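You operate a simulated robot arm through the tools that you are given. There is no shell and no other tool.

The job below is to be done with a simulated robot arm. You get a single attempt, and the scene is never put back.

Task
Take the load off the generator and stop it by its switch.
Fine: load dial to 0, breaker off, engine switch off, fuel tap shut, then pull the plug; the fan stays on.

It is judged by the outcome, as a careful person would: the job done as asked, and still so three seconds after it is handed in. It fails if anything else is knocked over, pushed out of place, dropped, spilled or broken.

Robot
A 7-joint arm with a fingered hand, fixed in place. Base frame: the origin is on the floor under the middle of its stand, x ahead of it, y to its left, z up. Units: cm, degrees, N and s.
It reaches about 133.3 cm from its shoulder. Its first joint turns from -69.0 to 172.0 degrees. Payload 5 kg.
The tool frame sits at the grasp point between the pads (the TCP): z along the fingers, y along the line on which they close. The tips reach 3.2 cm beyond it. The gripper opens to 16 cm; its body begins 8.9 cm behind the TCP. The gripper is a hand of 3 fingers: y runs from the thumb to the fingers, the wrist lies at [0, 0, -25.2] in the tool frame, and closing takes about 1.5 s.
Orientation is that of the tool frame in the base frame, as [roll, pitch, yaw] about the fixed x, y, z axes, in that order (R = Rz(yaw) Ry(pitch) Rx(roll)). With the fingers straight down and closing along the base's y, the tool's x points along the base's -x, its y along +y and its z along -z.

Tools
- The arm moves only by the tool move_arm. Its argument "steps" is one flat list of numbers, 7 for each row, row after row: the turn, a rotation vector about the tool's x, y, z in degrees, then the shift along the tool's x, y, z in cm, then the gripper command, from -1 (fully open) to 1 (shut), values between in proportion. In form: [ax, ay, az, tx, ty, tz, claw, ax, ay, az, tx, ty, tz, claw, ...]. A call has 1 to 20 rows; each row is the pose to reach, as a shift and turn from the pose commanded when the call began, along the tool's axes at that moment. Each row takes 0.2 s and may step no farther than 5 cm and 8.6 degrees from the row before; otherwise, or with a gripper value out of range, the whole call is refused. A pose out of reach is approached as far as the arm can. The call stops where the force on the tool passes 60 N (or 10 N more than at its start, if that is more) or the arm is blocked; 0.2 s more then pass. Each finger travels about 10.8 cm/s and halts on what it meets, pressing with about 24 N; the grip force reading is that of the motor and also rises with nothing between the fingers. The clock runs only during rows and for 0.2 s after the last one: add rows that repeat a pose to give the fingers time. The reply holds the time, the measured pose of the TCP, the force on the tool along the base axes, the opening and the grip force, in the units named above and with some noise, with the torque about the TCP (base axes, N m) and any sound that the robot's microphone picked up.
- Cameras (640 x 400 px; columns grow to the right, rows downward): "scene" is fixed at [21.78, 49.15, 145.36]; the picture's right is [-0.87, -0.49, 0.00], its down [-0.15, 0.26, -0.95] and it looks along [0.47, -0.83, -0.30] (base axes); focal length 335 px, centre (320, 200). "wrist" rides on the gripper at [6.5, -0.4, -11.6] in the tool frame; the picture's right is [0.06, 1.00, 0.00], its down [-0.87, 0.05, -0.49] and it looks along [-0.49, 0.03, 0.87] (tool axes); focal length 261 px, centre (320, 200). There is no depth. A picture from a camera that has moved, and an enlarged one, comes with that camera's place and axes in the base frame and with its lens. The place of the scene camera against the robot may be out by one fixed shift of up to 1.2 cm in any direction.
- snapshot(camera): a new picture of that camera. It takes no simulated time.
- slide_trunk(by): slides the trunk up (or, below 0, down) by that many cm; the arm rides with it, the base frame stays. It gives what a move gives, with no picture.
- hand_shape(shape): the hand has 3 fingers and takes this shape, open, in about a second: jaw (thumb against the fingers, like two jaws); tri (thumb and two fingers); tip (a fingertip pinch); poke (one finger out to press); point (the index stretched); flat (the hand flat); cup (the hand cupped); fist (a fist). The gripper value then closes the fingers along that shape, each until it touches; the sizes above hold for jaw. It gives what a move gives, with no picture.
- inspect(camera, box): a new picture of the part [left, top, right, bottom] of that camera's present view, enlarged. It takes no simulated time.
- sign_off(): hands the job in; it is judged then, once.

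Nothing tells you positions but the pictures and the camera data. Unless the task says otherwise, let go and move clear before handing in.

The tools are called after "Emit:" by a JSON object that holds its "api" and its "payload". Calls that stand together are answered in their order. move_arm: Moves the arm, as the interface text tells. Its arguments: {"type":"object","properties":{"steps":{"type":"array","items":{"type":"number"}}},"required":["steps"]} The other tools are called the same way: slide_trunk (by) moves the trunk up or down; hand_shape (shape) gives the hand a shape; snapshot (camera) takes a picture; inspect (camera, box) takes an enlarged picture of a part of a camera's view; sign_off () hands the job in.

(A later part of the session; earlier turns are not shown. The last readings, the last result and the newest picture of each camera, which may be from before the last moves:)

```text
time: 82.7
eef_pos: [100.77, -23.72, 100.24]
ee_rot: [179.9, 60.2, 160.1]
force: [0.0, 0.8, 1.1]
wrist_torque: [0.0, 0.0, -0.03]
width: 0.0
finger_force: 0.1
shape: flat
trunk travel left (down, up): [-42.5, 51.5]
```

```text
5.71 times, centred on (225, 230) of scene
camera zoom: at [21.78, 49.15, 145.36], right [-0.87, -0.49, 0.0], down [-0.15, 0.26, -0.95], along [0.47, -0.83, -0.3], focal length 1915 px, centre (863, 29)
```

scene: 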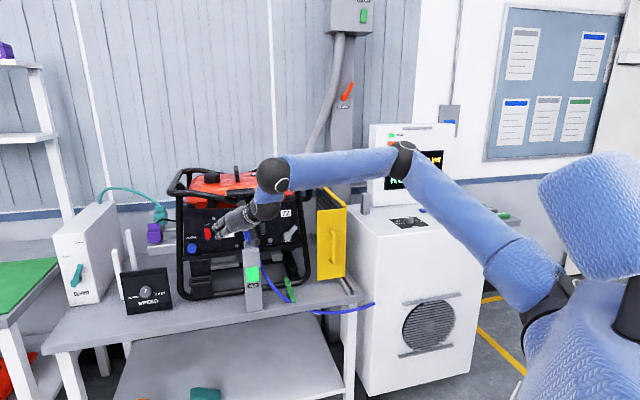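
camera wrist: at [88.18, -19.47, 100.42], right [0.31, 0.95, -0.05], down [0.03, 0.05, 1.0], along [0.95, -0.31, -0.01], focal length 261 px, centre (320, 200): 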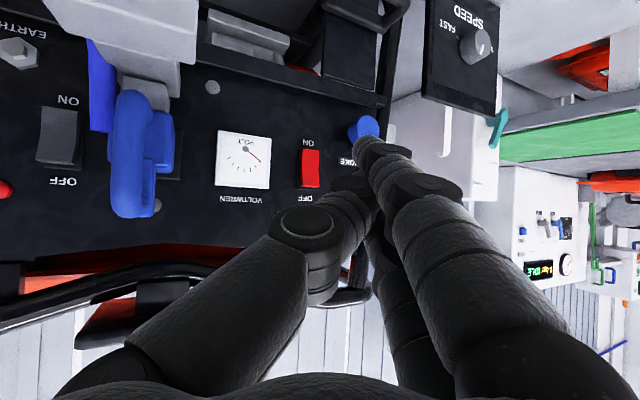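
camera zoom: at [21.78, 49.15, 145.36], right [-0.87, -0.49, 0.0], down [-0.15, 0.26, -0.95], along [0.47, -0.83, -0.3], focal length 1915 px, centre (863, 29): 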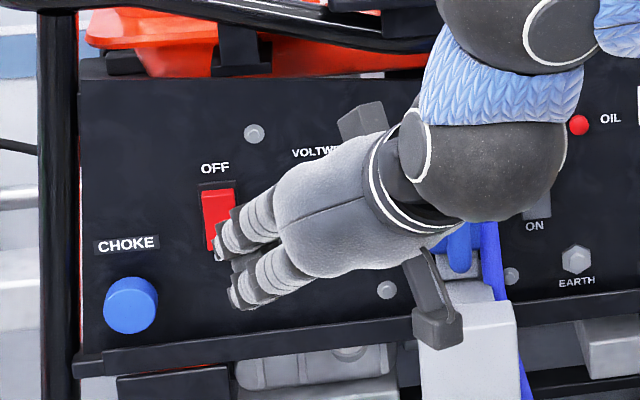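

Reached. The lower end of the red switch is at about (113.7, -29.3, 95.3). Advancing to just short of contact.

Emit:
{"api": "move_arm", "payload": {"steps": [0, 0, 0, -0.17, -0.73, 2.95, -1, 0, 0, 0, -0.33, -1.47, 5.9, -1, 0, 0, 0, -0.5, -2.2, 8.86, -1, 0, 0, 0, -0.5, -2.2, 8.86, -1]}}

Emit:
{"api": "inspect", "payload": {"camera": "scene", "box": [190, 205, 230, 245]}}

Emit:
{"api": "snapshot", "payload": {"camera": "wrist"}}

```text
time: 83.7
eef_pos: [107.56, -28.45, 96.3]
ee_rot: [179.9, 59.9, 160.1]
force: [0.2, 0.7, 0.6]
wrist_torque: [0.02, 0.01, 0.0]
width: 0.0
finger_force: 0.2
shape: flat
trunk travel left (down, up): [-42.5, 51.5]
```

```text
10.00 times, centred on (210, 225) of scene
camera zoom: at [21.78, 49.15, 145.36], right [-0.87, -0.49, 0.0], down [-0.15, 0.26, -0.95], along [0.47, -0.83, -0.3], focal length 3351 px, centre (1420, -50)
```

zoom: 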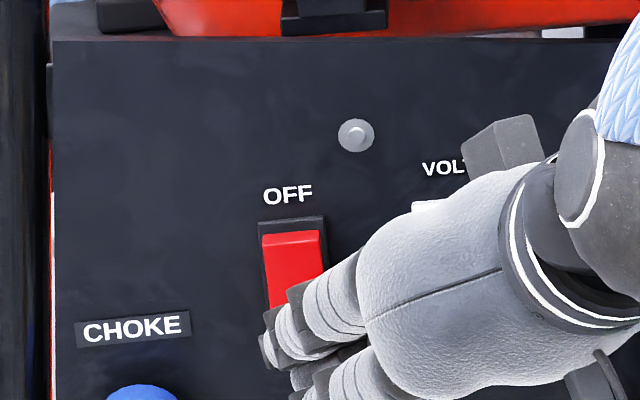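

```text
taken
camera wrist: at [95.02, -24.25, 96.46], right [0.31, 0.95, -0.05], down [0.03, 0.05, 1.0], along [0.95, -0.31, -0.01], focal length 261 px, centre (320, 200)
```

wrist: 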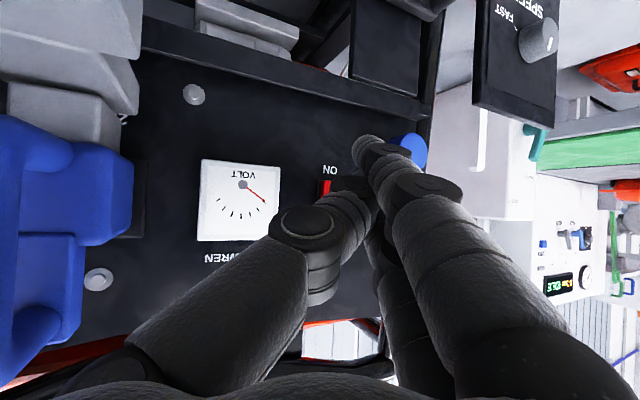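

The tip is slightly low and left; I'll adjust up 0.8 cm and right 0.3 cm, then push in by small steps.

Emit:
{"api": "move_arm", "payload": {"steps": [0, 0, 0, -1.08, -0.69, 0.28, -1, 0, 0, 0, -1.08, -0.69, 0.28, -1]}}

Emit:
{"api": "inspect", "payload": {"camera": "scene", "box": [190, 205, 230, 245]}}

```text
time: 84.3
eef_pos: [108.05, -29.19, 97.11]
ee_rot: [-179.8, 60.0, 160.0]
force: [-0.7, -0.4, -0.1]
wrist_torque: [0.02, 0.0, 0.0]
width: 0.0
finger_force: 0.0
shape: flat
trunk travel left (down, up): [-42.5, 51.5]
```

```text
10.00 times, centred on (210, 225) of scene
camera zoom: at [21.78, 49.15, 145.36], right [-0.87, -0.49, 0.0], down [-0.15, 0.26, -0.95], along [0.47, -0.83, -0.3], focal length 3351 px, centre (1420, -50)
```

zoom: 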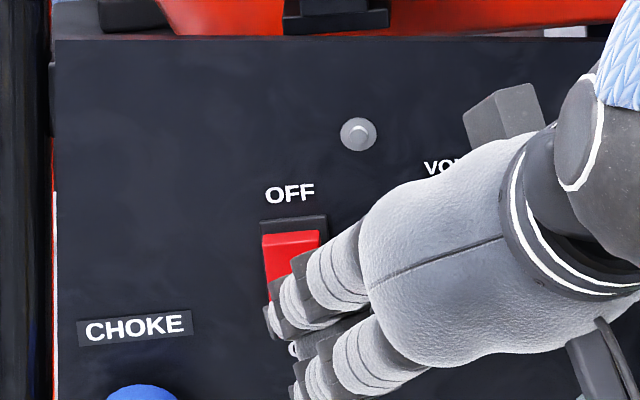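

Well placed on the lower half. Pressing in now.

Emit:
{"api": "move_arm", "payload": {"steps": [0, 0, 0, -0.23, -0.21, 0.39, -1, 0, 0, 0, -0.45, -0.42, 0.785, -1, 0, 0, 0, -0.68, -0.63, 1.18, -1, 0, 0, 0, -0.79, -0.74, 1.37, -1, 0, 0, 0, -0.79, -0.74, 1.37, -1]}}

Emit:
{"api": "inspect", "payload": {"camera": "scene", "box": [190, 205, 230, 245]}}

Emit:
{"api": "snapshot", "payload": {"camera": "scene"}}

```text
time: 85.5
eef_pos: [109.21, -30.33, 97.15]
ee_rot: [-179.8, 60.0, 160.2]
force: [-21.1, 13.6, -6.6]
wrist_torque: [0.02, 0.41, 0.96]
width: 0.0
finger_force: 0.1
shape: flat
trunk travel left (down, up): [-42.5, 51.5]
```

```text
10.00 times, centred on (210, 225) of scene
camera zoom: at [21.78, 49.15, 145.36], right [-0.87, -0.49, 0.0], down [-0.15, 0.26, -0.95], along [0.47, -0.83, -0.3], focal length 3351 px, centre (1420, -50)
```

zoom: 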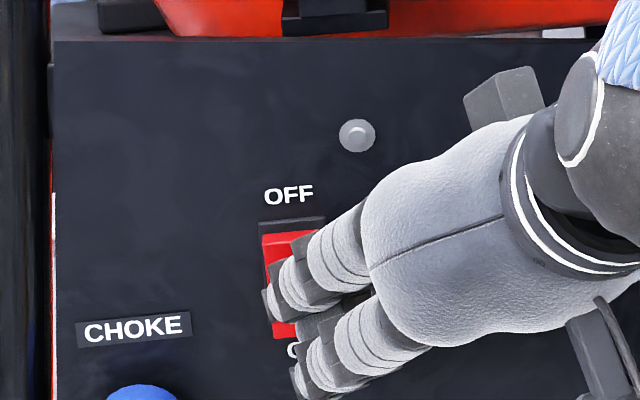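

```text
taken
```

scene: 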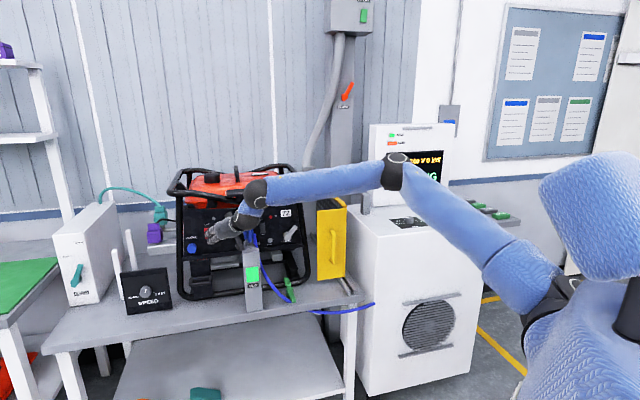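

Contact, but a bit too near the switch's centre; still running. I'll ease back 1 cm, lower 0.7 cm, and push again.

Emit:
{"api": "move_arm", "payload": {"steps": [0, 0, 0, 0.45, 0.42, -0.785, -1, 0, 0, 0, 1.06, 0.42, -0.435, -1, 0, 0, 0, 0.83, 0.21, -0.05, -1, 0, 0, 0, 0.61, 0, 0.35, -1, 0, 0, 0, 0.38, -0.21, 0.74, -1, 0, 0, 0, 0.27, -0.32, 0.94, -1, 0, 0, 0, 0.27, -0.32, 0.94, -1]}}

Emit:
{"api": "inspect", "payload": {"camera": "scene", "box": [190, 205, 230, 245]}}

Emit:
{"api": "inspect", "payload": {"camera": "scene", "box": [360, 110, 460, 200]}}

```text
time: 86.9
eef_pos: [109.46, -30.34, 96.47]
ee_rot: [-179.8, 59.8, 160.9]
force: [-29.8, 15.4, 3.5]
wrist_torque: [0.09, -0.07, 1.06]
width: 0.0
finger_force: 0.0
shape: flat
trunk travel left (down, up): [-42.5, 51.5]
stopped in row 7: the force on the tool passed its limit at 66 N (the readings are from after the stop); the commanded pose is now the measured one
```

```text
10.00 times, centred on (210, 225) of scene
camera zoom: at [21.78, 49.15, 145.36], right [-0.87, -0.49, 0.0], down [-0.15, 0.26, -0.95], along [0.47, -0.83, -0.3], focal length 3351 px, centre (1420, -50)
```

zoom: 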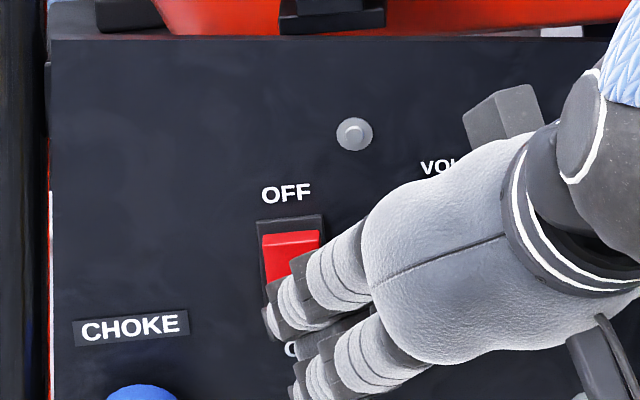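

```text
4.44 times, centred on (410, 155) of scene
camera zoom: at [21.78, 49.15, 145.36], right [-0.87, -0.49, 0.0], down [-0.15, 0.26, -0.95], along [0.47, -0.83, -0.3], focal length 1490 px, centre (-80, 400)
```

zoom: 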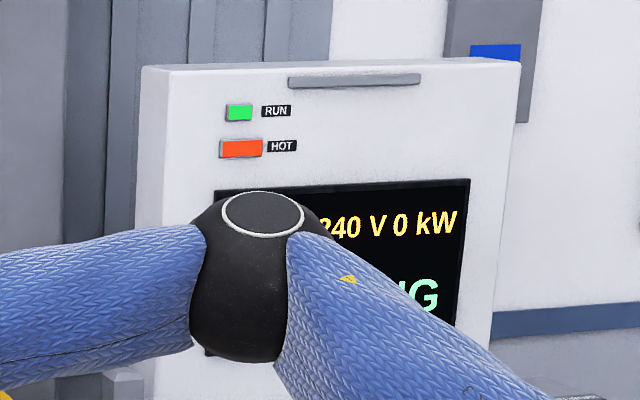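

The force limit stopped the push. I'll retreat and check whether the red switch flipped.

Emit:
{"api": "move_arm", "payload": {"steps": [0, 0, 0, 0.9, 0.84, -1.57, -1, 0, 0, 0, 2.26, 2.1, -3.9, -1, 0, 0, 0, 2.5, 0.5, -7.5, -1, 0, 0, 0, 2.5, 0.5, -7.5, -1]}}

Emit:
{"api": "inspect", "payload": {"camera": "scene", "box": [200, 218, 220, 243]}}

Emit:
{"api": "snapshot", "payload": {"camera": "scene"}}

Emit:
{"api": "snapshot", "payload": {"camera": "wrist"}}

```text
time: 87.9
eef_pos: [102.72, -27.67, 97.53]
ee_rot: [-179.7, 59.6, 160.7]
force: [-0.6, -0.1, 0.3]
wrist_torque: [0.06, -0.02, 0.04]
width: 0.02
finger_force: 0.1
shape: flat
trunk travel left (down, up): [-42.5, 51.5]
```

```text
16.00 times, centred on (210, 230) of scene
camera zoom: at [21.78, 49.15, 145.36], right [-0.87, -0.49, 0.0], down [-0.15, 0.26, -0.95], along [0.47, -0.83, -0.3], focal length 5362 px, centre (2080, -288)
```

zoom: 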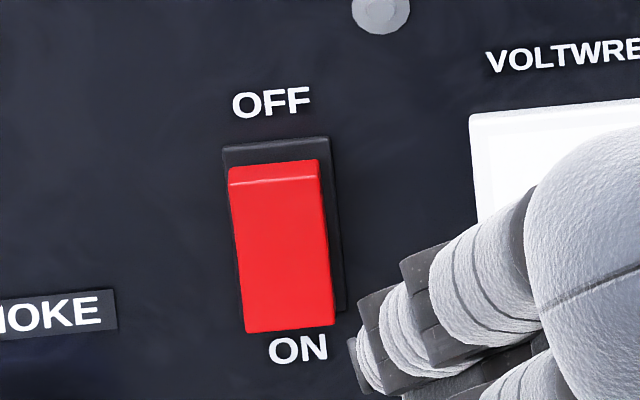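

```text
taken
```

scene: 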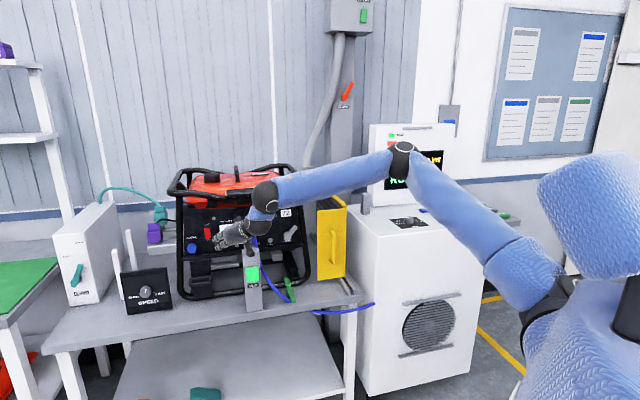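

```text
taken
camera wrist: at [89.99, -23.48, 97.8], right [0.31, 0.95, -0.06], down [0.03, 0.05, 1.0], along [0.95, -0.31, -0.02], focal length 261 px, centre (320, 200)
```

wrist: 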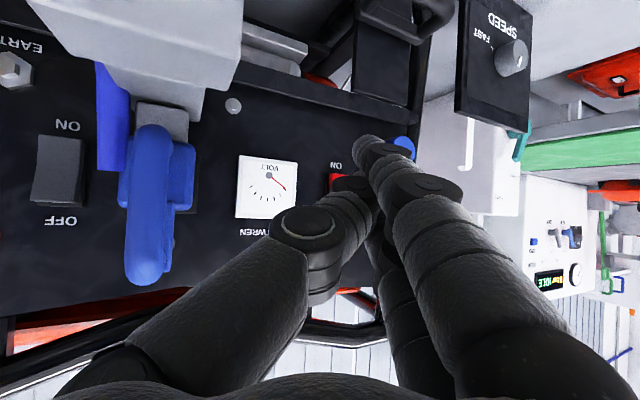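

The red switch didn't flip; my pushes landed too near its pivot. The breaker flipped when pressed about 1 cm below centre, so I'll aim at that same relative spot here.

Emit:
{"api": "move_arm", "payload": {"steps": [0, 0, 0, -0.55, 0.24, 2.67, -1, 0, 0, 0, -1.09, 0.48, 5.34, -1, 0, 0, 0, -1.09, 0.48, 5.34, -1]}}

Emit:
{"api": "inspect", "payload": {"camera": "scene", "box": [190, 205, 230, 245]}}

```text
time: 88.7
eef_pos: [107.5, -28.75, 95.79]
ee_rot: [-179.7, 59.7, 160.5]
force: [0.0, 0.1, 0.0]
wrist_torque: [-0.01, -0.01, 0.0]
width: 0.01
finger_force: 0.1
shape: flat
trunk travel left (down, up): [-42.5, 51.5]
```

```text
10.00 times, centred on (210, 225) of scene
camera zoom: at [21.78, 49.15, 145.36], right [-0.87, -0.49, 0.0], down [-0.15, 0.26, -0.95], along [0.47, -0.83, -0.3], focal length 3351 px, centre (1420, -50)
```

zoom: 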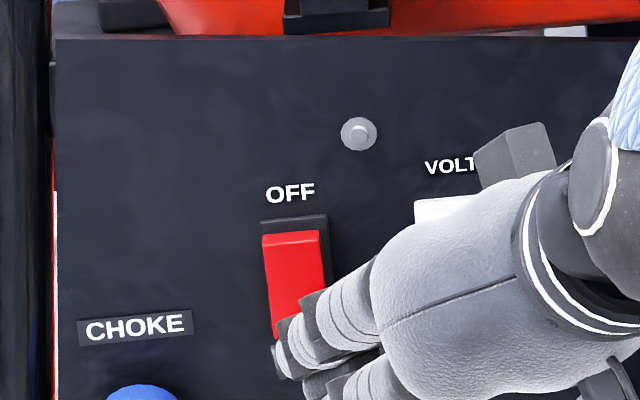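

Now the fingertip is lined up with the lower edge, as it was for the breaker. Pushing in.

Emit:
{"api": "move_arm", "payload": {"steps": [0, 0, 0, -0.44, -0.22, 0.26, -1, 0, 0, 0, -0.67, -0.43, 0.65, -1, 0, 0, 0, -0.9, -0.65, 1.04, -1, 0, 0, 0, -1.13, -0.87, 1.43, -1, 0, 0, 0, -1.36, -1.09, 1.82, -1, 0, 0, 0, -1.36, -1.09, 1.82, -1]}}

Emit:
{"api": "inspect", "payload": {"camera": "scene", "box": [190, 205, 230, 245]}}

Emit:
{"api": "inspect", "payload": {"camera": "scene", "box": [360, 110, 460, 200]}}

```text
time: 90.1
eef_pos: [109.04, -30.39, 96.23]
ee_rot: [-179.5, 59.7, 160.9]
force: [-28.5, 13.6, -5.3]
wrist_torque: [-0.07, 0.5, 1.15]
width: 0.0
finger_force: 0.0
shape: flat
trunk travel left (down, up): [-42.5, 51.5]
```

```text
10.00 times, centred on (210, 225) of scene
camera zoom: at [21.78, 49.15, 145.36], right [-0.87, -0.49, 0.0], down [-0.15, 0.26, -0.95], along [0.47, -0.83, -0.3], focal length 3351 px, centre (1420, -50)
```

zoom: 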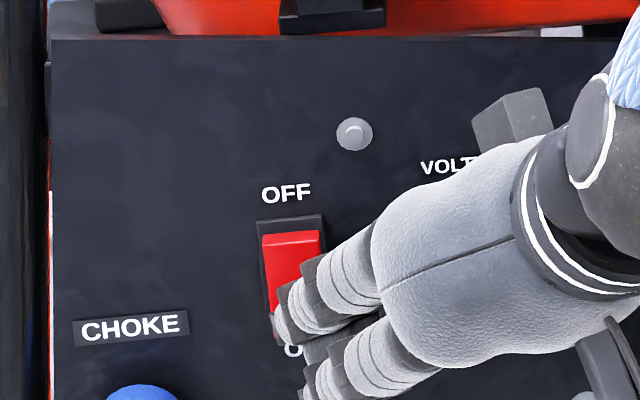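

```text
4.44 times, centred on (410, 155) of scene
camera zoom: at [21.78, 49.15, 145.36], right [-0.87, -0.49, 0.0], down [-0.15, 0.26, -0.95], along [0.47, -0.83, -0.3], focal length 1490 px, centre (-80, 400)
```

zoom: 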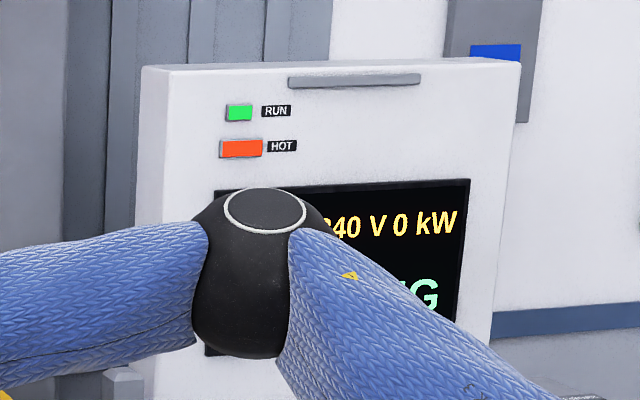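

Contact held at ~32 N. Retreating again to compare the switch.

Emit:
{"api": "move_arm", "payload": {"steps": [0, 0, 0, 0.9, 0.84, -1.57, -1, 0, 0, 0, 2.26, 2.1, -3.9, -1, 0, 0, 0, 2.5, 0.5, -6.5, -1, 0, 0, 0, 2.5, 0.5, -6.5, -1]}}

Emit:
{"api": "inspect", "payload": {"camera": "scene", "box": [200, 218, 220, 243]}}

Emit:
{"api": "inspect", "payload": {"camera": "scene", "box": [255, 212, 275, 237]}}

Emit:
{"api": "inspect", "payload": {"camera": "scene", "box": [360, 110, 460, 200]}}

```text
time: 91.1
eef_pos: [103.16, -27.92, 97.39]
ee_rot: [-179.7, 59.7, 160.6]
force: [0.3, 1.0, -0.5]
wrist_torque: [-0.01, 0.0, 0.02]
width: 0.01
finger_force: 0.2
shape: flat
trunk travel left (down, up): [-42.5, 51.5]
```

```text
16.00 times, centred on (210, 230) of scene
camera zoom: at [21.78, 49.15, 145.36], right [-0.87, -0.49, 0.0], down [-0.15, 0.26, -0.95], along [0.47, -0.83, -0.3], focal length 5362 px, centre (2080, -288)
```

zoom: 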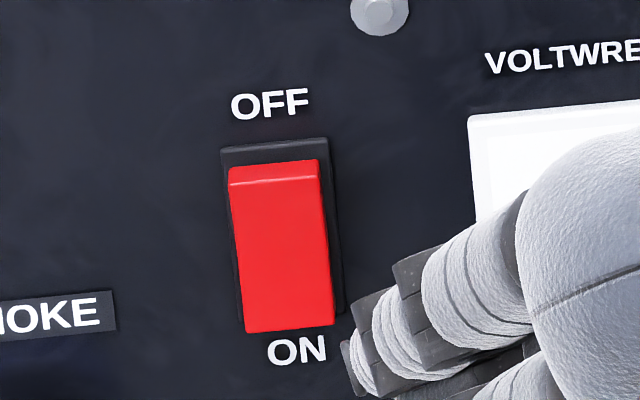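

```text
16.00 times, centred on (265, 224) of scene
camera zoom: at [21.78, 49.15, 145.36], right [-0.87, -0.49, 0.0], down [-0.15, 0.26, -0.95], along [0.47, -0.83, -0.3], focal length 5362 px, centre (1200, -192)
```

zoom: 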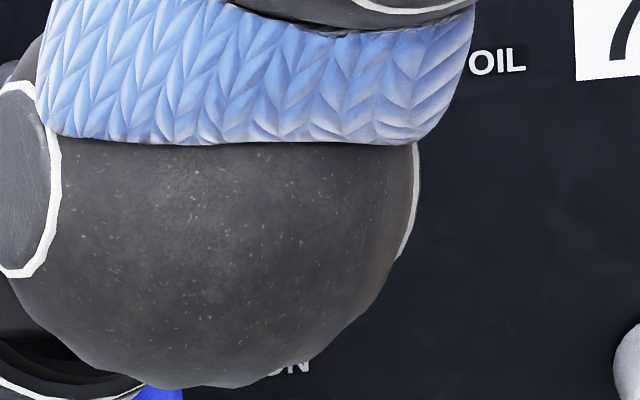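

```text
4.44 times, centred on (410, 155) of scene
camera zoom: at [21.78, 49.15, 145.36], right [-0.87, -0.49, 0.0], down [-0.15, 0.26, -0.95], along [0.47, -0.83, -0.3], focal length 1490 px, centre (-80, 400)
```

zoom: 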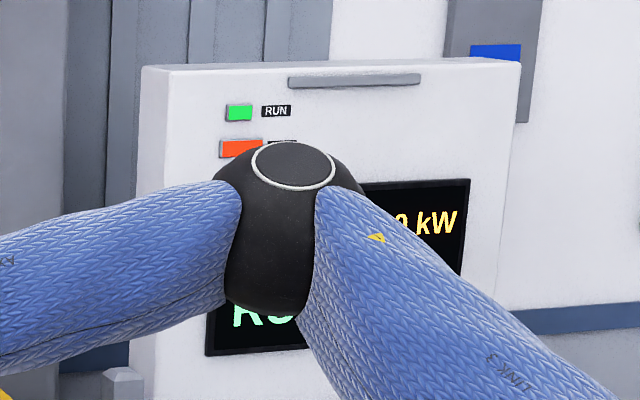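

The red switch is unchanged, and comparing edge thicknesses shows its top is standing out (ON), exactly like the breaker is now. So the normal convention holds after all: my first 56 N press on the breaker's top had switched it OFF, and my second press put it back ON. I'll go back and press the breaker's top again, then do the same for the engine switch.

Emit:
{"api": "move_arm", "payload": {"steps": [0, 0, 0, -1.42, -0.05, -4.5, -1, 0, 0, 0, -2.92, -0.57, -8.85, -1, 0, 0, 0, -2.82, -2.36, -12.98, -1, 0, 0, 0, -1.08, -4.63, -15.95, -1, 0, 0, 0, 0.34, -9.04, -16.4, -1, 0, 0, 0, 0.34, -9.04, -16.4, -1]}}

Emit:
{"api": "snapshot", "payload": {"camera": "scene"}}

Emit:
{"api": "inspect", "payload": {"camera": "scene", "box": [255, 212, 275, 237]}}

Emit:
{"api": "snapshot", "payload": {"camera": "wrist"}}

```text
time: 92.5
eef_pos: [86.81, -31.51, 105.11]
ee_rot: [-179.7, 59.7, 160.7]
force: [-0.3, 0.3, 0.2]
wrist_torque: [-0.02, 0.0, 0.0]
width: 0.0
finger_force: 0.0
shape: flat
trunk travel left (down, up): [-42.5, 51.5]
```

```text
taken
```

scene: 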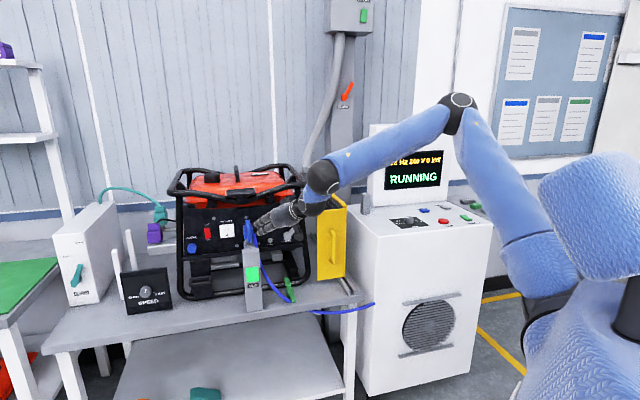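

```text
16.00 times, centred on (265, 224) of scene
camera zoom: at [21.78, 49.15, 145.36], right [-0.87, -0.49, 0.0], down [-0.15, 0.26, -0.95], along [0.47, -0.83, -0.3], focal length 5362 px, centre (1200, -192)
```

zoom: 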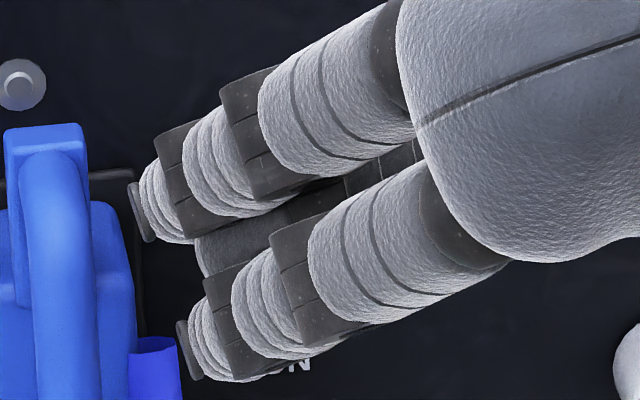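

```text
taken
camera wrist: at [74.16, -27.46, 105.36], right [0.31, 0.95, -0.06], down [0.03, 0.05, 1.0], along [0.95, -0.31, -0.02], focal length 261 px, centre (320, 200)
```

wrist: 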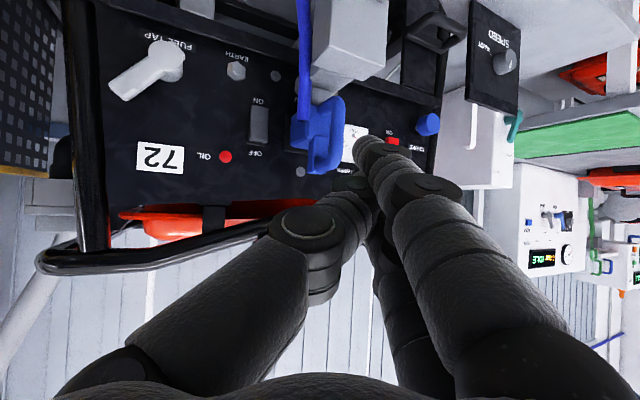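

I'll zoom on the breaker from here with the wrist camera to confirm its state before pressing.

Emit:
{"api": "inspect", "payload": {"camera": "wrist", "box": [235, 85, 285, 165]}}

Emit:
{"api": "inspect", "payload": {"camera": "wrist", "box": [370, 120, 410, 160]}}

```text
5.00 times, centred on (260, 125) of wrist
camera zoom: at [74.16, -27.46, 105.36], right [0.31, 0.95, -0.06], down [0.03, 0.05, 1.0], along [0.95, -0.31, -0.02], focal length 1303 px, centre (620, 575)
```

zoom: 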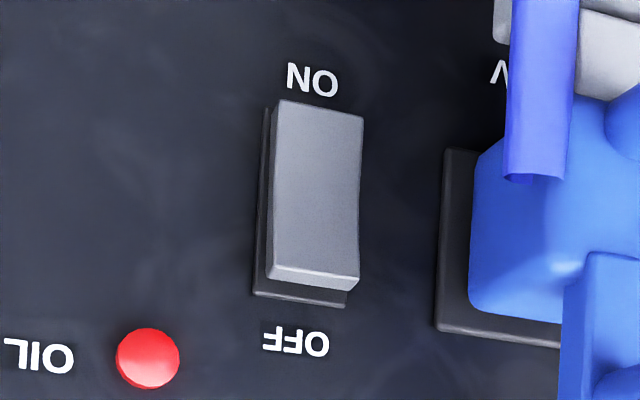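

```text
10.00 times, centred on (390, 140) of wrist
camera zoom: at [74.16, -27.46, 105.36], right [0.31, 0.95, -0.06], down [0.03, 0.05, 1.0], along [0.95, -0.31, -0.02], focal length 2606 px, centre (-380, 800)
```

zoom: 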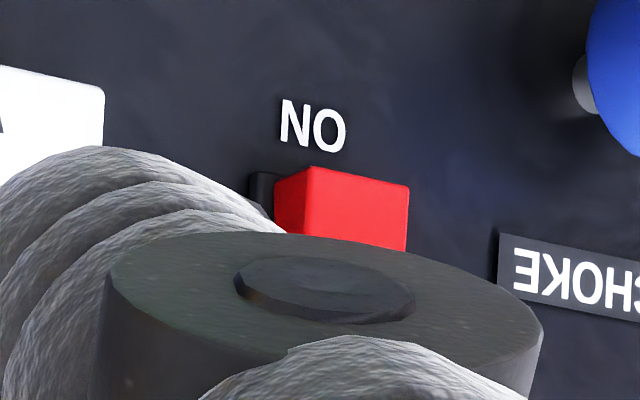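

To be certain, I'll open the fingers out of view and compare both rockers in one unobstructed picture.

Emit:
{"api": "hand_shape", "payload": {"shape": "jaw"}}

Emit:
{"api": "inspect", "payload": {"camera": "wrist", "box": [235, 85, 285, 165]}}

Emit:
{"api": "inspect", "payload": {"camera": "wrist", "box": [375, 120, 415, 180]}}

Emit:
{"api": "inspect", "payload": {"camera": "scene", "box": [255, 212, 275, 237]}}

Emit:
{"api": "inspect", "payload": {"camera": "scene", "box": [200, 218, 220, 243]}}

```text
time: 93.4
eef_pos: [86.72, -31.66, 105.15]
ee_rot: [-179.8, 59.7, 160.6]
force: [1.2, -0.5, -0.3]
wrist_torque: [0.03, 0.02, 0.03]
width: 16.0
finger_force: 0.1
shape: jaw
trunk travel left (down, up): [-42.5, 51.5]
```

```text
5.00 times, centred on (260, 125) of wrist
camera zoom: at [74.16, -27.5, 105.36], right [0.31, 0.95, -0.06], down [0.03, 0.05, 1.0], along [0.95, -0.31, -0.02], focal length 1303 px, centre (620, 575)
```

zoom: 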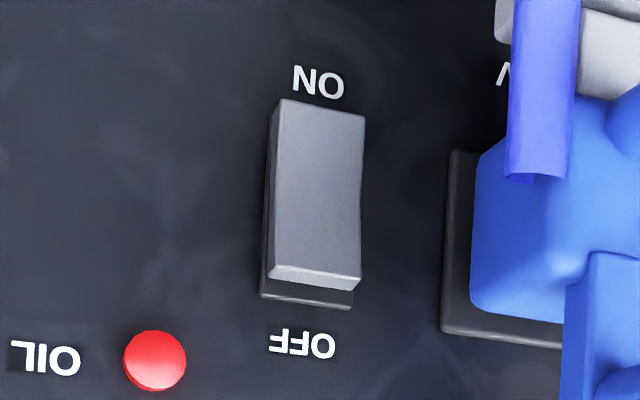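

```text
6.67 times, centred on (395, 150) of wrist
camera zoom: at [74.16, -27.5, 105.36], right [0.31, 0.95, -0.06], down [0.03, 0.05, 1.0], along [0.95, -0.31, -0.02], focal length 1738 px, centre (-180, 533)
```

zoom: 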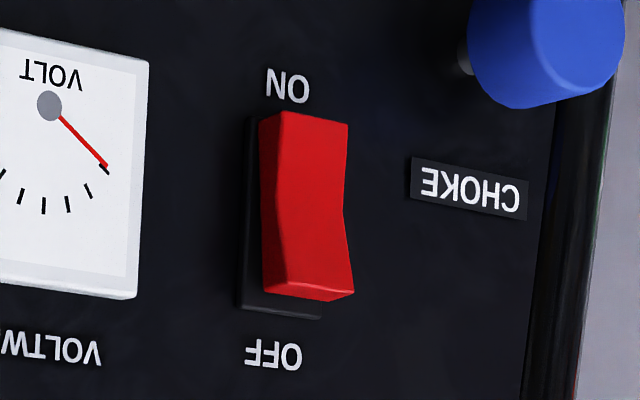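

```text
16.00 times, centred on (265, 224) of scene
camera zoom: at [21.78, 49.15, 145.36], right [-0.87, -0.49, 0.0], down [-0.15, 0.26, -0.95], along [0.47, -0.83, -0.3], focal length 5362 px, centre (1200, -192)
```

zoom: 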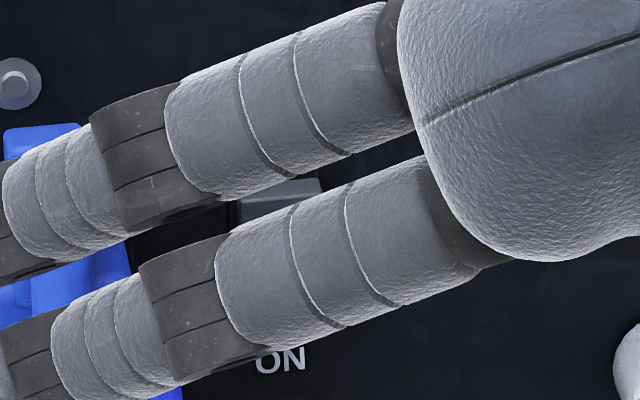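

```text
16.00 times, centred on (210, 230) of scene
camera zoom: at [21.78, 49.15, 145.36], right [-0.87, -0.49, 0.0], down [-0.15, 0.26, -0.95], along [0.47, -0.83, -0.3], focal length 5362 px, centre (2080, -288)
```

zoom: 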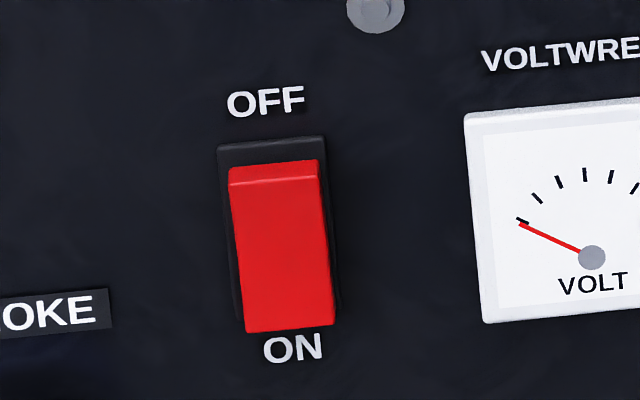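

Both rockers show the top end standing out: both are ON. I'll form the flat hand again and press the breaker's top.

Emit:
{"api": "hand_shape", "payload": {"shape": "flat"}}

Emit:
{"api": "move_arm", "payload": {"steps": [0, 0, 0, 2.03, -1.85, 1.38, -1, 0, 0, 0, 4.06, -3.7, 2.77, -1, 0, 0, 0, 4.06, -3.7, 2.77, -1]}}

Emit:
{"api": "inspect", "payload": {"camera": "scene", "box": [235, 195, 305, 255]}}

Emit:
{"api": "snapshot", "payload": {"camera": "wrist"}}

```text
time: 94.3
eef_pos: [86.83, -31.67, 105.14]
ee_rot: [-179.7, 59.7, 160.6]
force: [-0.1, -0.9, -0.4]
wrist_torque: [-0.02, -0.04, -0.02]
width: 0.0
finger_force: 0.1
shape: flat
trunk travel left (down, up): [-42.5, 51.5]
```

```text
time: 95.1
eef_pos: [85.75, -35.14, 100.58]
ee_rot: [-179.7, 59.7, 160.6]
force: [0.4, 0.4, -0.6]
wrist_torque: [-0.01, 0.02, -0.05]
width: 0.0
finger_force: 0.0
shape: flat
trunk travel left (down, up): [-42.5, 51.5]
```

```text
6.67 times, centred on (270, 225) of scene
camera zoom: at [21.78, 49.15, 145.36], right [-0.87, -0.49, 0.0], down [-0.15, 0.26, -0.95], along [0.47, -0.83, -0.3], focal length 2234 px, centre (653, 33)
```

zoom: 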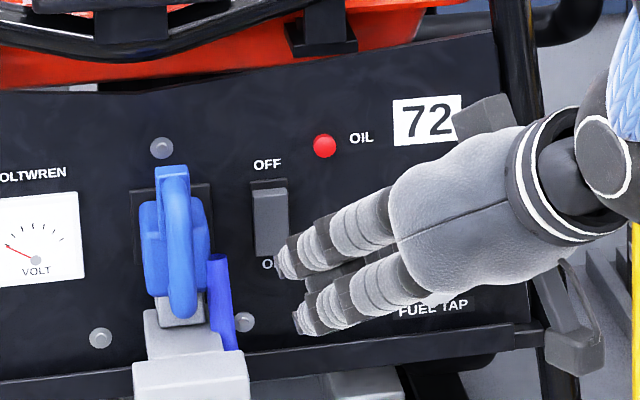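

```text
taken
camera wrist: at [73.08, -30.98, 100.74], right [0.31, 0.95, -0.06], down [0.03, 0.05, 1.0], along [0.95, -0.31, -0.01], focal length 261 px, centre (320, 200)
```

wrist: 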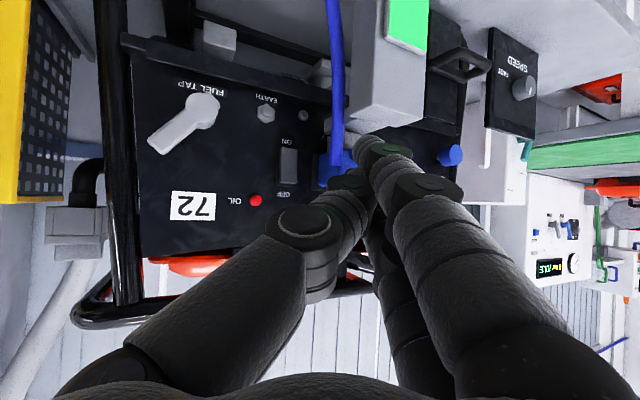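

Lined up with the breaker laterally. Advancing toward its top end.

Emit:
{"api": "move_arm", "payload": {"steps": [0, 0, 0, -1.12, -1.58, 3.18, -1, 0, 0, 0, -2.25, -3.17, 6.35, -1, 0, 0, 0, -3.37, -4.75, 9.53, -1, 0, 0, 0, -3.37, -4.75, 9.53, -1]}}

Emit:
{"api": "inspect", "payload": {"camera": "scene", "box": [245, 205, 285, 245]}}

```text
time: 96.1
eef_pos: [93.66, -43.18, 98.78]
ee_rot: [-179.6, 59.8, 160.8]
force: [0.0, -0.5, 0.0]
wrist_torque: [-0.01, -0.01, -0.01]
width: 0.03
finger_force: 0.1
shape: flat
trunk travel left (down, up): [-42.5, 51.5]
```

```text
10.00 times, centred on (265, 225) of scene
camera zoom: at [21.78, 49.15, 145.36], right [-0.87, -0.49, 0.0], down [-0.15, 0.26, -0.95], along [0.47, -0.83, -0.3], focal length 3351 px, centre (870, -50)
```

zoom: 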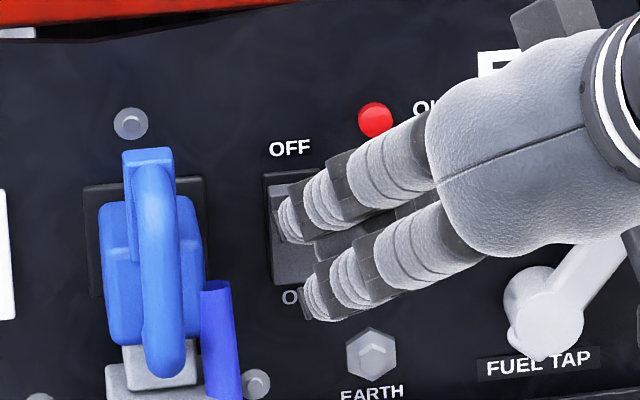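

Over the top half of the breaker. Pressing in.

Emit:
{"api": "move_arm", "payload": {"steps": [0, 0, 0, -0.23, -0.22, 0.39, -1, 0, 0, 0, -0.46, -0.43, 0.78, -1, 0, 0, 0, -0.68, -0.65, 1.17, -1, 0, 0, 0, -0.91, -0.87, 1.56, -1, 0, 0, 0, -0.91, -0.87, 1.56, -1]}}

Emit:
{"api": "inspect", "payload": {"camera": "scene", "box": [245, 205, 285, 245]}}

```text
time: 97.3
eef_pos: [94.79, -44.46, 98.61]
ee_rot: [-179.7, 59.7, 160.6]
force: [0.4, 0.1, 0.6]
wrist_torque: [-0.03, 0.01, 0.0]
width: 0.0
finger_force: 0.1
shape: flat
trunk travel left (down, up): [-42.5, 51.5]
```

```text
10.00 times, centred on (265, 225) of scene
camera zoom: at [21.78, 49.15, 145.36], right [-0.87, -0.49, 0.0], down [-0.15, 0.26, -0.95], along [0.47, -0.83, -0.3], focal length 3351 px, centre (870, -50)
```

zoom: 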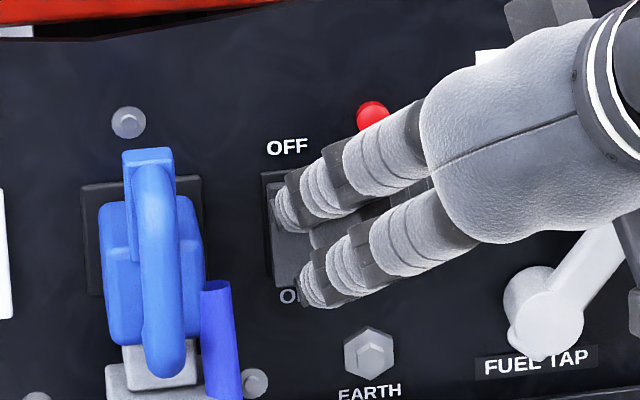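

The force dropped to zero at full depth, which fits a flip. Retreating to check.

Emit:
{"api": "move_arm", "payload": {"steps": [0, 0, 0, 0.9, 0.84, -1.57, -1, 0, 0, 0, 2.26, 2.1, -3.9, -1, 0, 0, 0, 2.0, 0.5, -7.9, -1, 0, 0, 0, 2.0, -3, -11, -1, 0, 0, 0, 2.0, -3, -11, -1]}}

Emit:
{"api": "inspect", "payload": {"camera": "scene", "box": [255, 212, 275, 237]}}

Emit:
{"api": "inspect", "payload": {"camera": "scene", "box": [360, 110, 460, 200]}}

```text
time: 98.5
eef_pos: [84.02, -43.76, 102.46]
ee_rot: [-179.7, 59.7, 160.6]
force: [0.8, 0.0, -1.1]
wrist_torque: [0.02, 0.01, -0.01]
width: 0.0
finger_force: 0.1
shape: flat
trunk travel left (down, up): [-42.5, 51.5]
```

```text
16.00 times, centred on (265, 224) of scene
camera zoom: at [21.78, 49.15, 145.36], right [-0.87, -0.49, 0.0], down [-0.15, 0.26, -0.95], along [0.47, -0.83, -0.3], focal length 5362 px, centre (1200, -192)
```

zoom: 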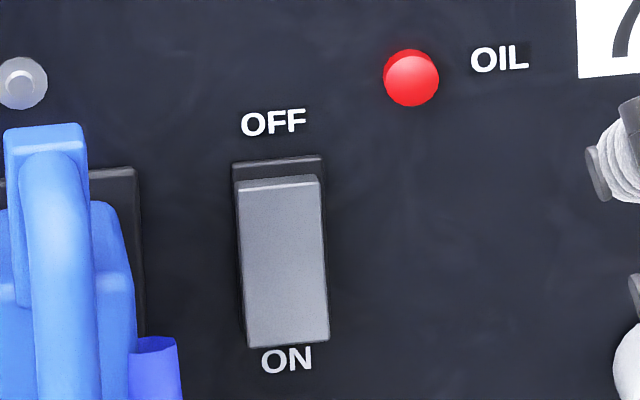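

```text
4.44 times, centred on (410, 155) of scene
camera zoom: at [21.78, 49.15, 145.36], right [-0.87, -0.49, 0.0], down [-0.15, 0.26, -0.95], along [0.47, -0.83, -0.3], focal length 1490 px, centre (-80, 400)
```

zoom: 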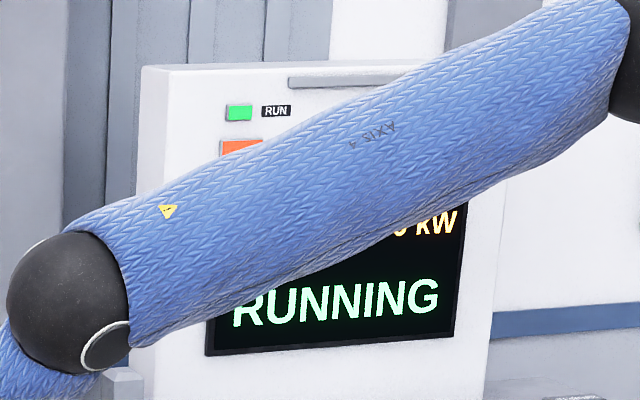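

The breaker is now OFF (top in, bottom out). Moving on to the engine switch again, via the same safe path in front of the panel.

Emit:
{"api": "move_arm", "payload": {"steps": [0, 0, 0, -0.09, 1.67, -3.8, -1, 0, 0, 0, -0.18, 3.34, -7.61, -1, 0, 0, 0, -0.77, 7.78, -6.58, -1, 0, 0, 0, -1.36, 12.22, -5.55, -1, 0, 0, 0, -1.94, 16.66, -4.51, -1, 0, 0, 0, -2.53, 21.1, -3.48, -1, 0, 0, 0, -2.53, 21.1, -3.48, -1]}}

Emit:
{"api": "inspect", "payload": {"camera": "scene", "box": [180, 190, 280, 265]}}

```text
time: 100.1
eef_pos: [89.18, -23.31, 106.47]
ee_rot: [-179.7, 59.8, 160.6]
force: [-0.3, -0.3, 0.6]
wrist_torque: [-0.01, 0.04, 0.0]
width: 0.0
finger_force: 0.0
shape: flat
trunk travel left (down, up): [-42.5, 51.5]
```

```text
5.33 times, centred on (230, 228) of scene
camera zoom: at [21.78, 49.15, 145.36], right [-0.87, -0.49, 0.0], down [-0.15, 0.26, -0.95], along [0.47, -0.83, -0.3], focal length 1787 px, centre (800, 53)
```

zoom: 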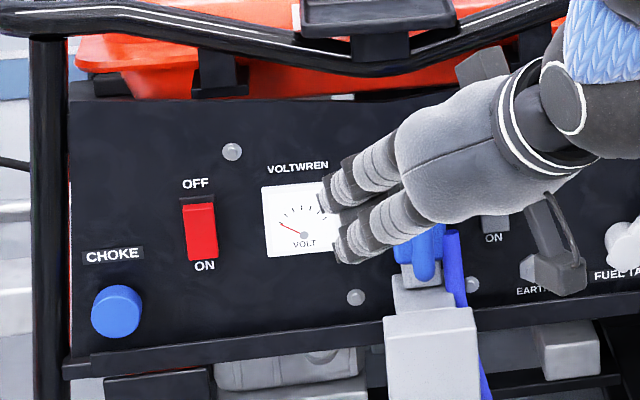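

Approaching the red switch's top end.

Emit:
{"api": "move_arm", "payload": {"steps": [0, 0, 0, -0.44, 0.34, 3.8, -1, 0, 0, 0, -0.88, 0.69, 7.6, -1, 0, 0, 0, -1.32, 1.03, 11.4, -1, 0, 0, 0, -1.76, 1.38, 15.2, -1, 0, 0, 0, -2.2, 1.72, 19.0, -1, 0, 0, 0, -2.2, 1.72, 19.0, -1]}}

Emit:
{"api": "inspect", "payload": {"camera": "scene", "box": [190, 205, 230, 245]}}

```text
time: 101.5
eef_pos: [106.17, -27.67, 98.81]
ee_rot: [-179.6, 59.8, 160.7]
force: [-0.6, -0.2, 0.0]
wrist_torque: [-0.03, -0.01, 0.0]
width: 0.0
finger_force: 0.0
shape: flat
trunk travel left (down, up): [-42.5, 51.5]
```

```text
10.00 times, centred on (210, 225) of scene
camera zoom: at [21.78, 49.15, 145.36], right [-0.87, -0.49, 0.0], down [-0.15, 0.26, -0.95], along [0.47, -0.83, -0.3], focal length 3351 px, centre (1420, -50)
```

zoom: 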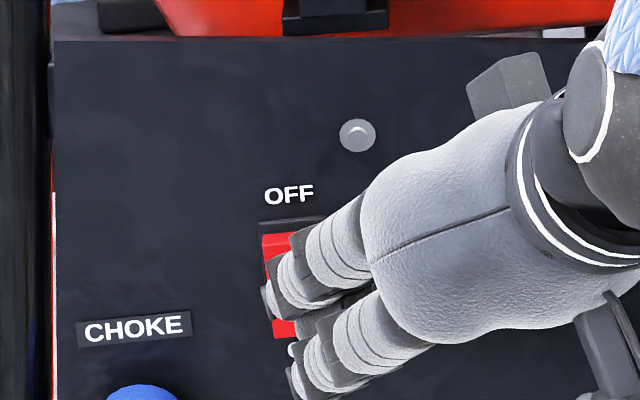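

Aligned. Pressing the top of the engine switch.

Emit:
{"api": "move_arm", "payload": {"steps": [0, 0, 0, -0.5, -0.75, 0.95, -1, 0, 0, 0, -1.1, -1.3, 1.95, -1, 0, 0, 0, -1.33, -1.52, 2.34, -1, 0, 0, 0, -1.55, -1.74, 2.73, -1, 0, 0, 0, -1.78, -1.95, 3.12, -1, 0, 0, 0, -1.87, -2.04, 3.27, -1, 0, 0, 0, -1.87, -2.04, 3.27, -1]}}

Emit:
{"api": "inspect", "payload": {"camera": "scene", "box": [190, 205, 230, 245]}}

Emit:
{"api": "inspect", "payload": {"camera": "scene", "box": [360, 110, 460, 200]}}

```text
time: 103.1
eef_pos: [109.16, -30.55, 98.67]
ee_rot: [-179.6, 59.7, 160.8]
force: [-17.1, 10.9, -2.3]
wrist_torque: [0.03, 0.2, 0.83]
width: 0.0
finger_force: 0.0
shape: flat
trunk travel left (down, up): [-42.5, 51.5]
```

```text
10.00 times, centred on (210, 225) of scene
camera zoom: at [21.78, 49.15, 145.36], right [-0.87, -0.49, 0.0], down [-0.15, 0.26, -0.95], along [0.47, -0.83, -0.3], focal length 3351 px, centre (1420, -50)
```

zoom: 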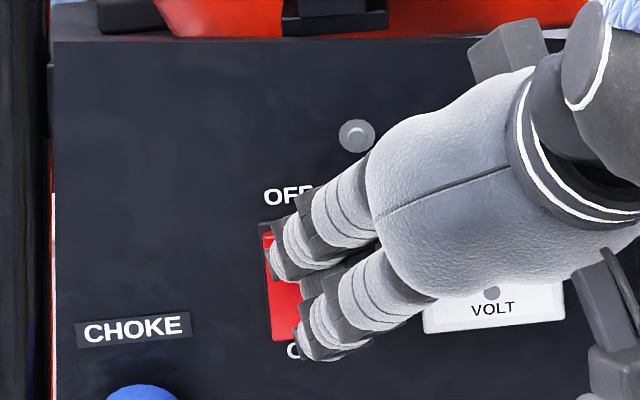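

```text
4.44 times, centred on (410, 155) of scene
camera zoom: at [21.78, 49.15, 145.36], right [-0.87, -0.49, 0.0], down [-0.15, 0.26, -0.95], along [0.47, -0.83, -0.3], focal length 1490 px, centre (-80, 400)
```

zoom: 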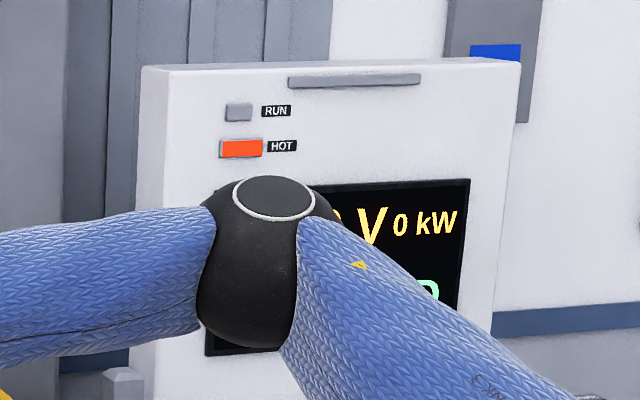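

The RUN lamp has gone out: the engine is stopped. Retreating the same way as before to look at everything.

Emit:
{"api": "move_arm", "payload": {"steps": [0, 0, 0, 0.9, 0.84, -1.57, -1, 0, 0, 0, 2.0, 1.9, -3.9, -1, 0, 0, 0, 0.6, 1.8, -8.4, -1, 0, 0, 0, -0.9, 1.3, -12.9, -1, 0, 0, 0, -0.6, -0.8, -17, -1, 0, 0, 0, 1.0, -4.5, -19.6, -1, 0, 0, 0, 1.0, -4.5, -19.6, -1]}}

Emit:
{"api": "snapshot", "payload": {"camera": "scene"}}

Emit:
{"api": "inspect", "payload": {"camera": "scene", "box": [180, 190, 320, 310]}}

Emit:
{"api": "inspect", "payload": {"camera": "scene", "box": [360, 110, 460, 200]}}

Emit:
{"api": "snapshot", "payload": {"camera": "wrist"}}

```text
time: 104.7
eef_pos: [91.58, -29.15, 107.53]
ee_rot: [-179.6, 59.7, 160.6]
force: [0.2, -0.3, 0.1]
wrist_torque: [0.0, -0.03, -0.04]
width: 0.0
finger_force: 0.1
shape: flat
trunk travel left (down, up): [-42.5, 51.5]
```

```text
taken
```

scene: 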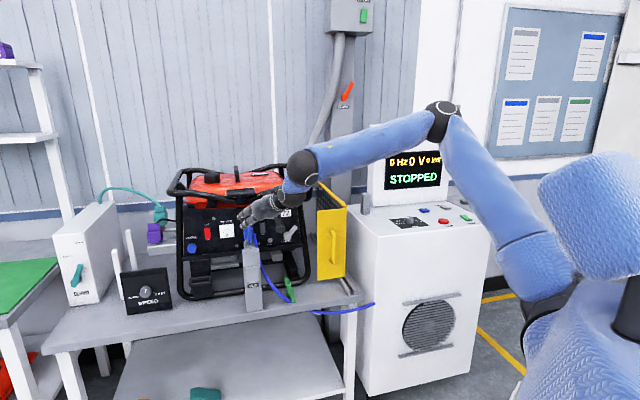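

```text
3.33 times, centred on (250, 250) of scene
camera zoom: at [21.78, 49.15, 145.36], right [-0.87, -0.49, 0.0], down [-0.15, 0.26, -0.95], along [0.47, -0.83, -0.3], focal length 1117 px, centre (553, 33)
```

zoom: 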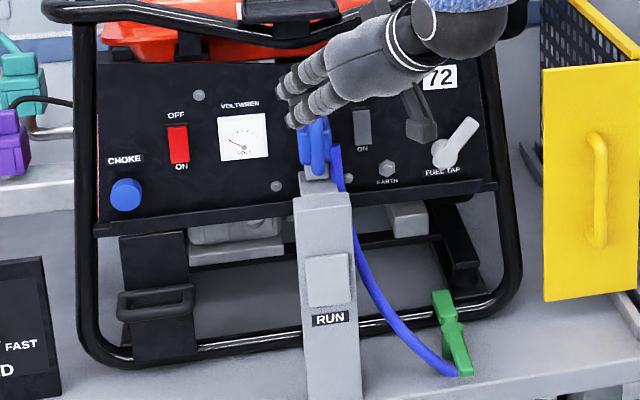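

```text
4.44 times, centred on (410, 155) of scene
camera zoom: at [21.78, 49.15, 145.36], right [-0.87, -0.49, 0.0], down [-0.15, 0.26, -0.95], along [0.47, -0.83, -0.3], focal length 1490 px, centre (-80, 400)
```

zoom: 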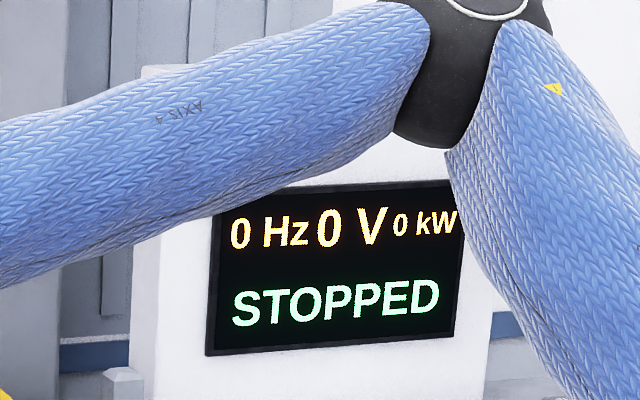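

```text
taken
camera wrist: at [78.97, -25.01, 107.79], right [0.31, 0.95, -0.06], down [0.03, 0.05, 1.0], along [0.95, -0.31, -0.02], focal length 261 px, centre (320, 200)
```

wrist: 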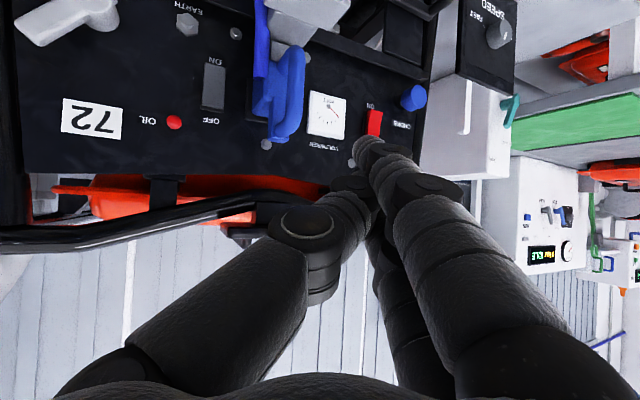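

The console shows 0 Hz, 0 V, 0 kW, STOPPED, and both RUN lamps are out. Next is the fuel tap: I'll move right to a standoff straight in front of it and look at the lever and the nearby cage tube.

Emit:
{"api": "move_arm", "payload": {"steps": [5.53, 0, 3.23, 2.13, -2.82, -1.41, -1, 11.05, 0, 6.45, 4.26, -5.65, -2.83, -1, 16.58, 0, 9.68, 6.39, -8.47, -4.24, -1, 22.1, 0, 12.9, 8.52, -11.29, -5.65, -1, 22.1, 0, 12.9, 8.52, -11.29, -5.65, -1]}}

Emit:
{"api": "hand_shape", "payload": {"shape": "jaw"}}

Emit:
{"api": "snapshot", "payload": {"camera": "wrist"}}

Emit:
{"api": "inspect", "payload": {"camera": "wrist", "box": [220, 60, 420, 200]}}

Emit:
{"api": "inspect", "payload": {"camera": "scene", "box": [280, 215, 320, 250]}}

```text
time: 105.9
eef_pos: [79.05, -41.32, 103.15]
ee_rot: [178.4, 58.7, 135.0]
force: [0.2, 1.3, -0.1]
wrist_torque: [-0.05, 0.02, -0.04]
width: 0.0
finger_force: 0.0
shape: flat
out of reach, approached as far as the arm can: row 3, 4, 5
trunk travel left (down, up): [-42.5, 51.5]
```

```text
time: 106.8
eef_pos: [79.04, -41.22, 103.17]
ee_rot: [178.5, 58.9, 135.1]
force: [-0.2, 0.4, 1.3]
wrist_torque: [0.01, 0.02, -0.01]
width: 16.0
finger_force: 0.0
shape: jaw
trunk travel left (down, up): [-42.5, 51.5]
```

```text
taken
camera wrist: at [69.18, -32.36, 103.63], right [0.67, 0.74, -0.04], down [0.05, 0.01, 1.0], along [0.74, -0.67, -0.03], focal length 261 px, centre (320, 200)
```

wrist: 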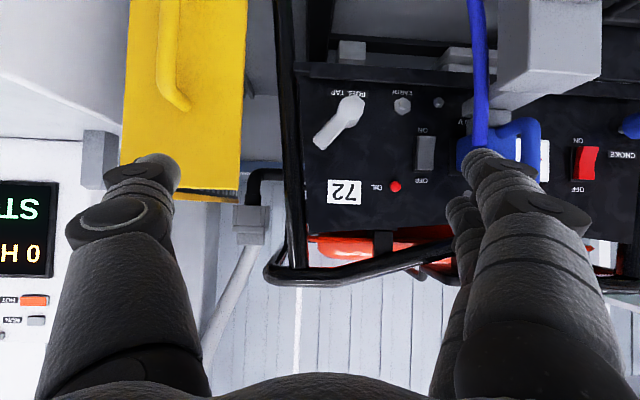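

```text
2.86 times, centred on (320, 130) of wrist
camera zoom: at [69.18, -32.36, 103.63], right [0.67, 0.74, -0.04], down [0.05, 0.01, 1.0], along [0.74, -0.67, -0.03], focal length 745 px, centre (320, 400)
```

zoom: 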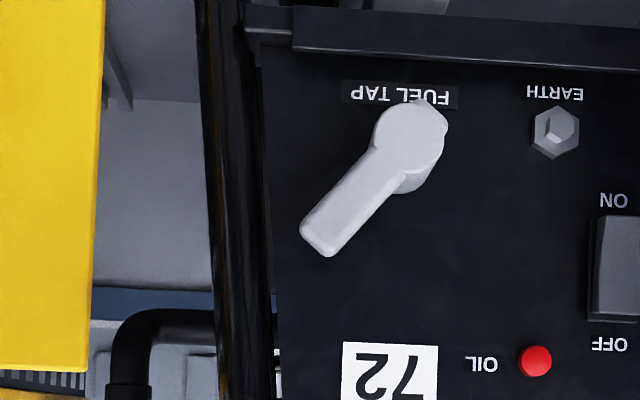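

```text
11.43 times, centred on (300, 232) of scene
camera zoom: at [21.78, 49.15, 145.36], right [-0.87, -0.49, 0.0], down [-0.15, 0.26, -0.95], along [0.47, -0.83, -0.3], focal length 3830 px, centre (549, -171)
```

zoom: 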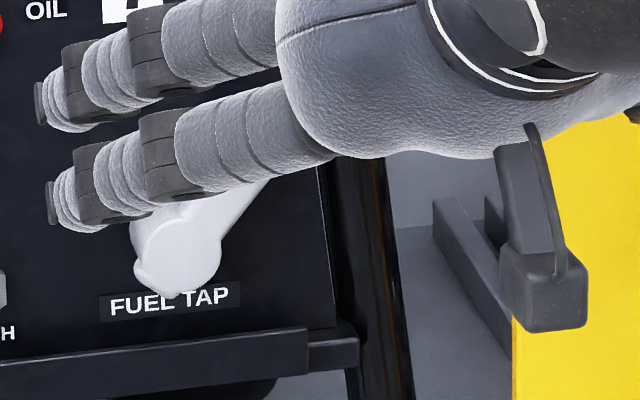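

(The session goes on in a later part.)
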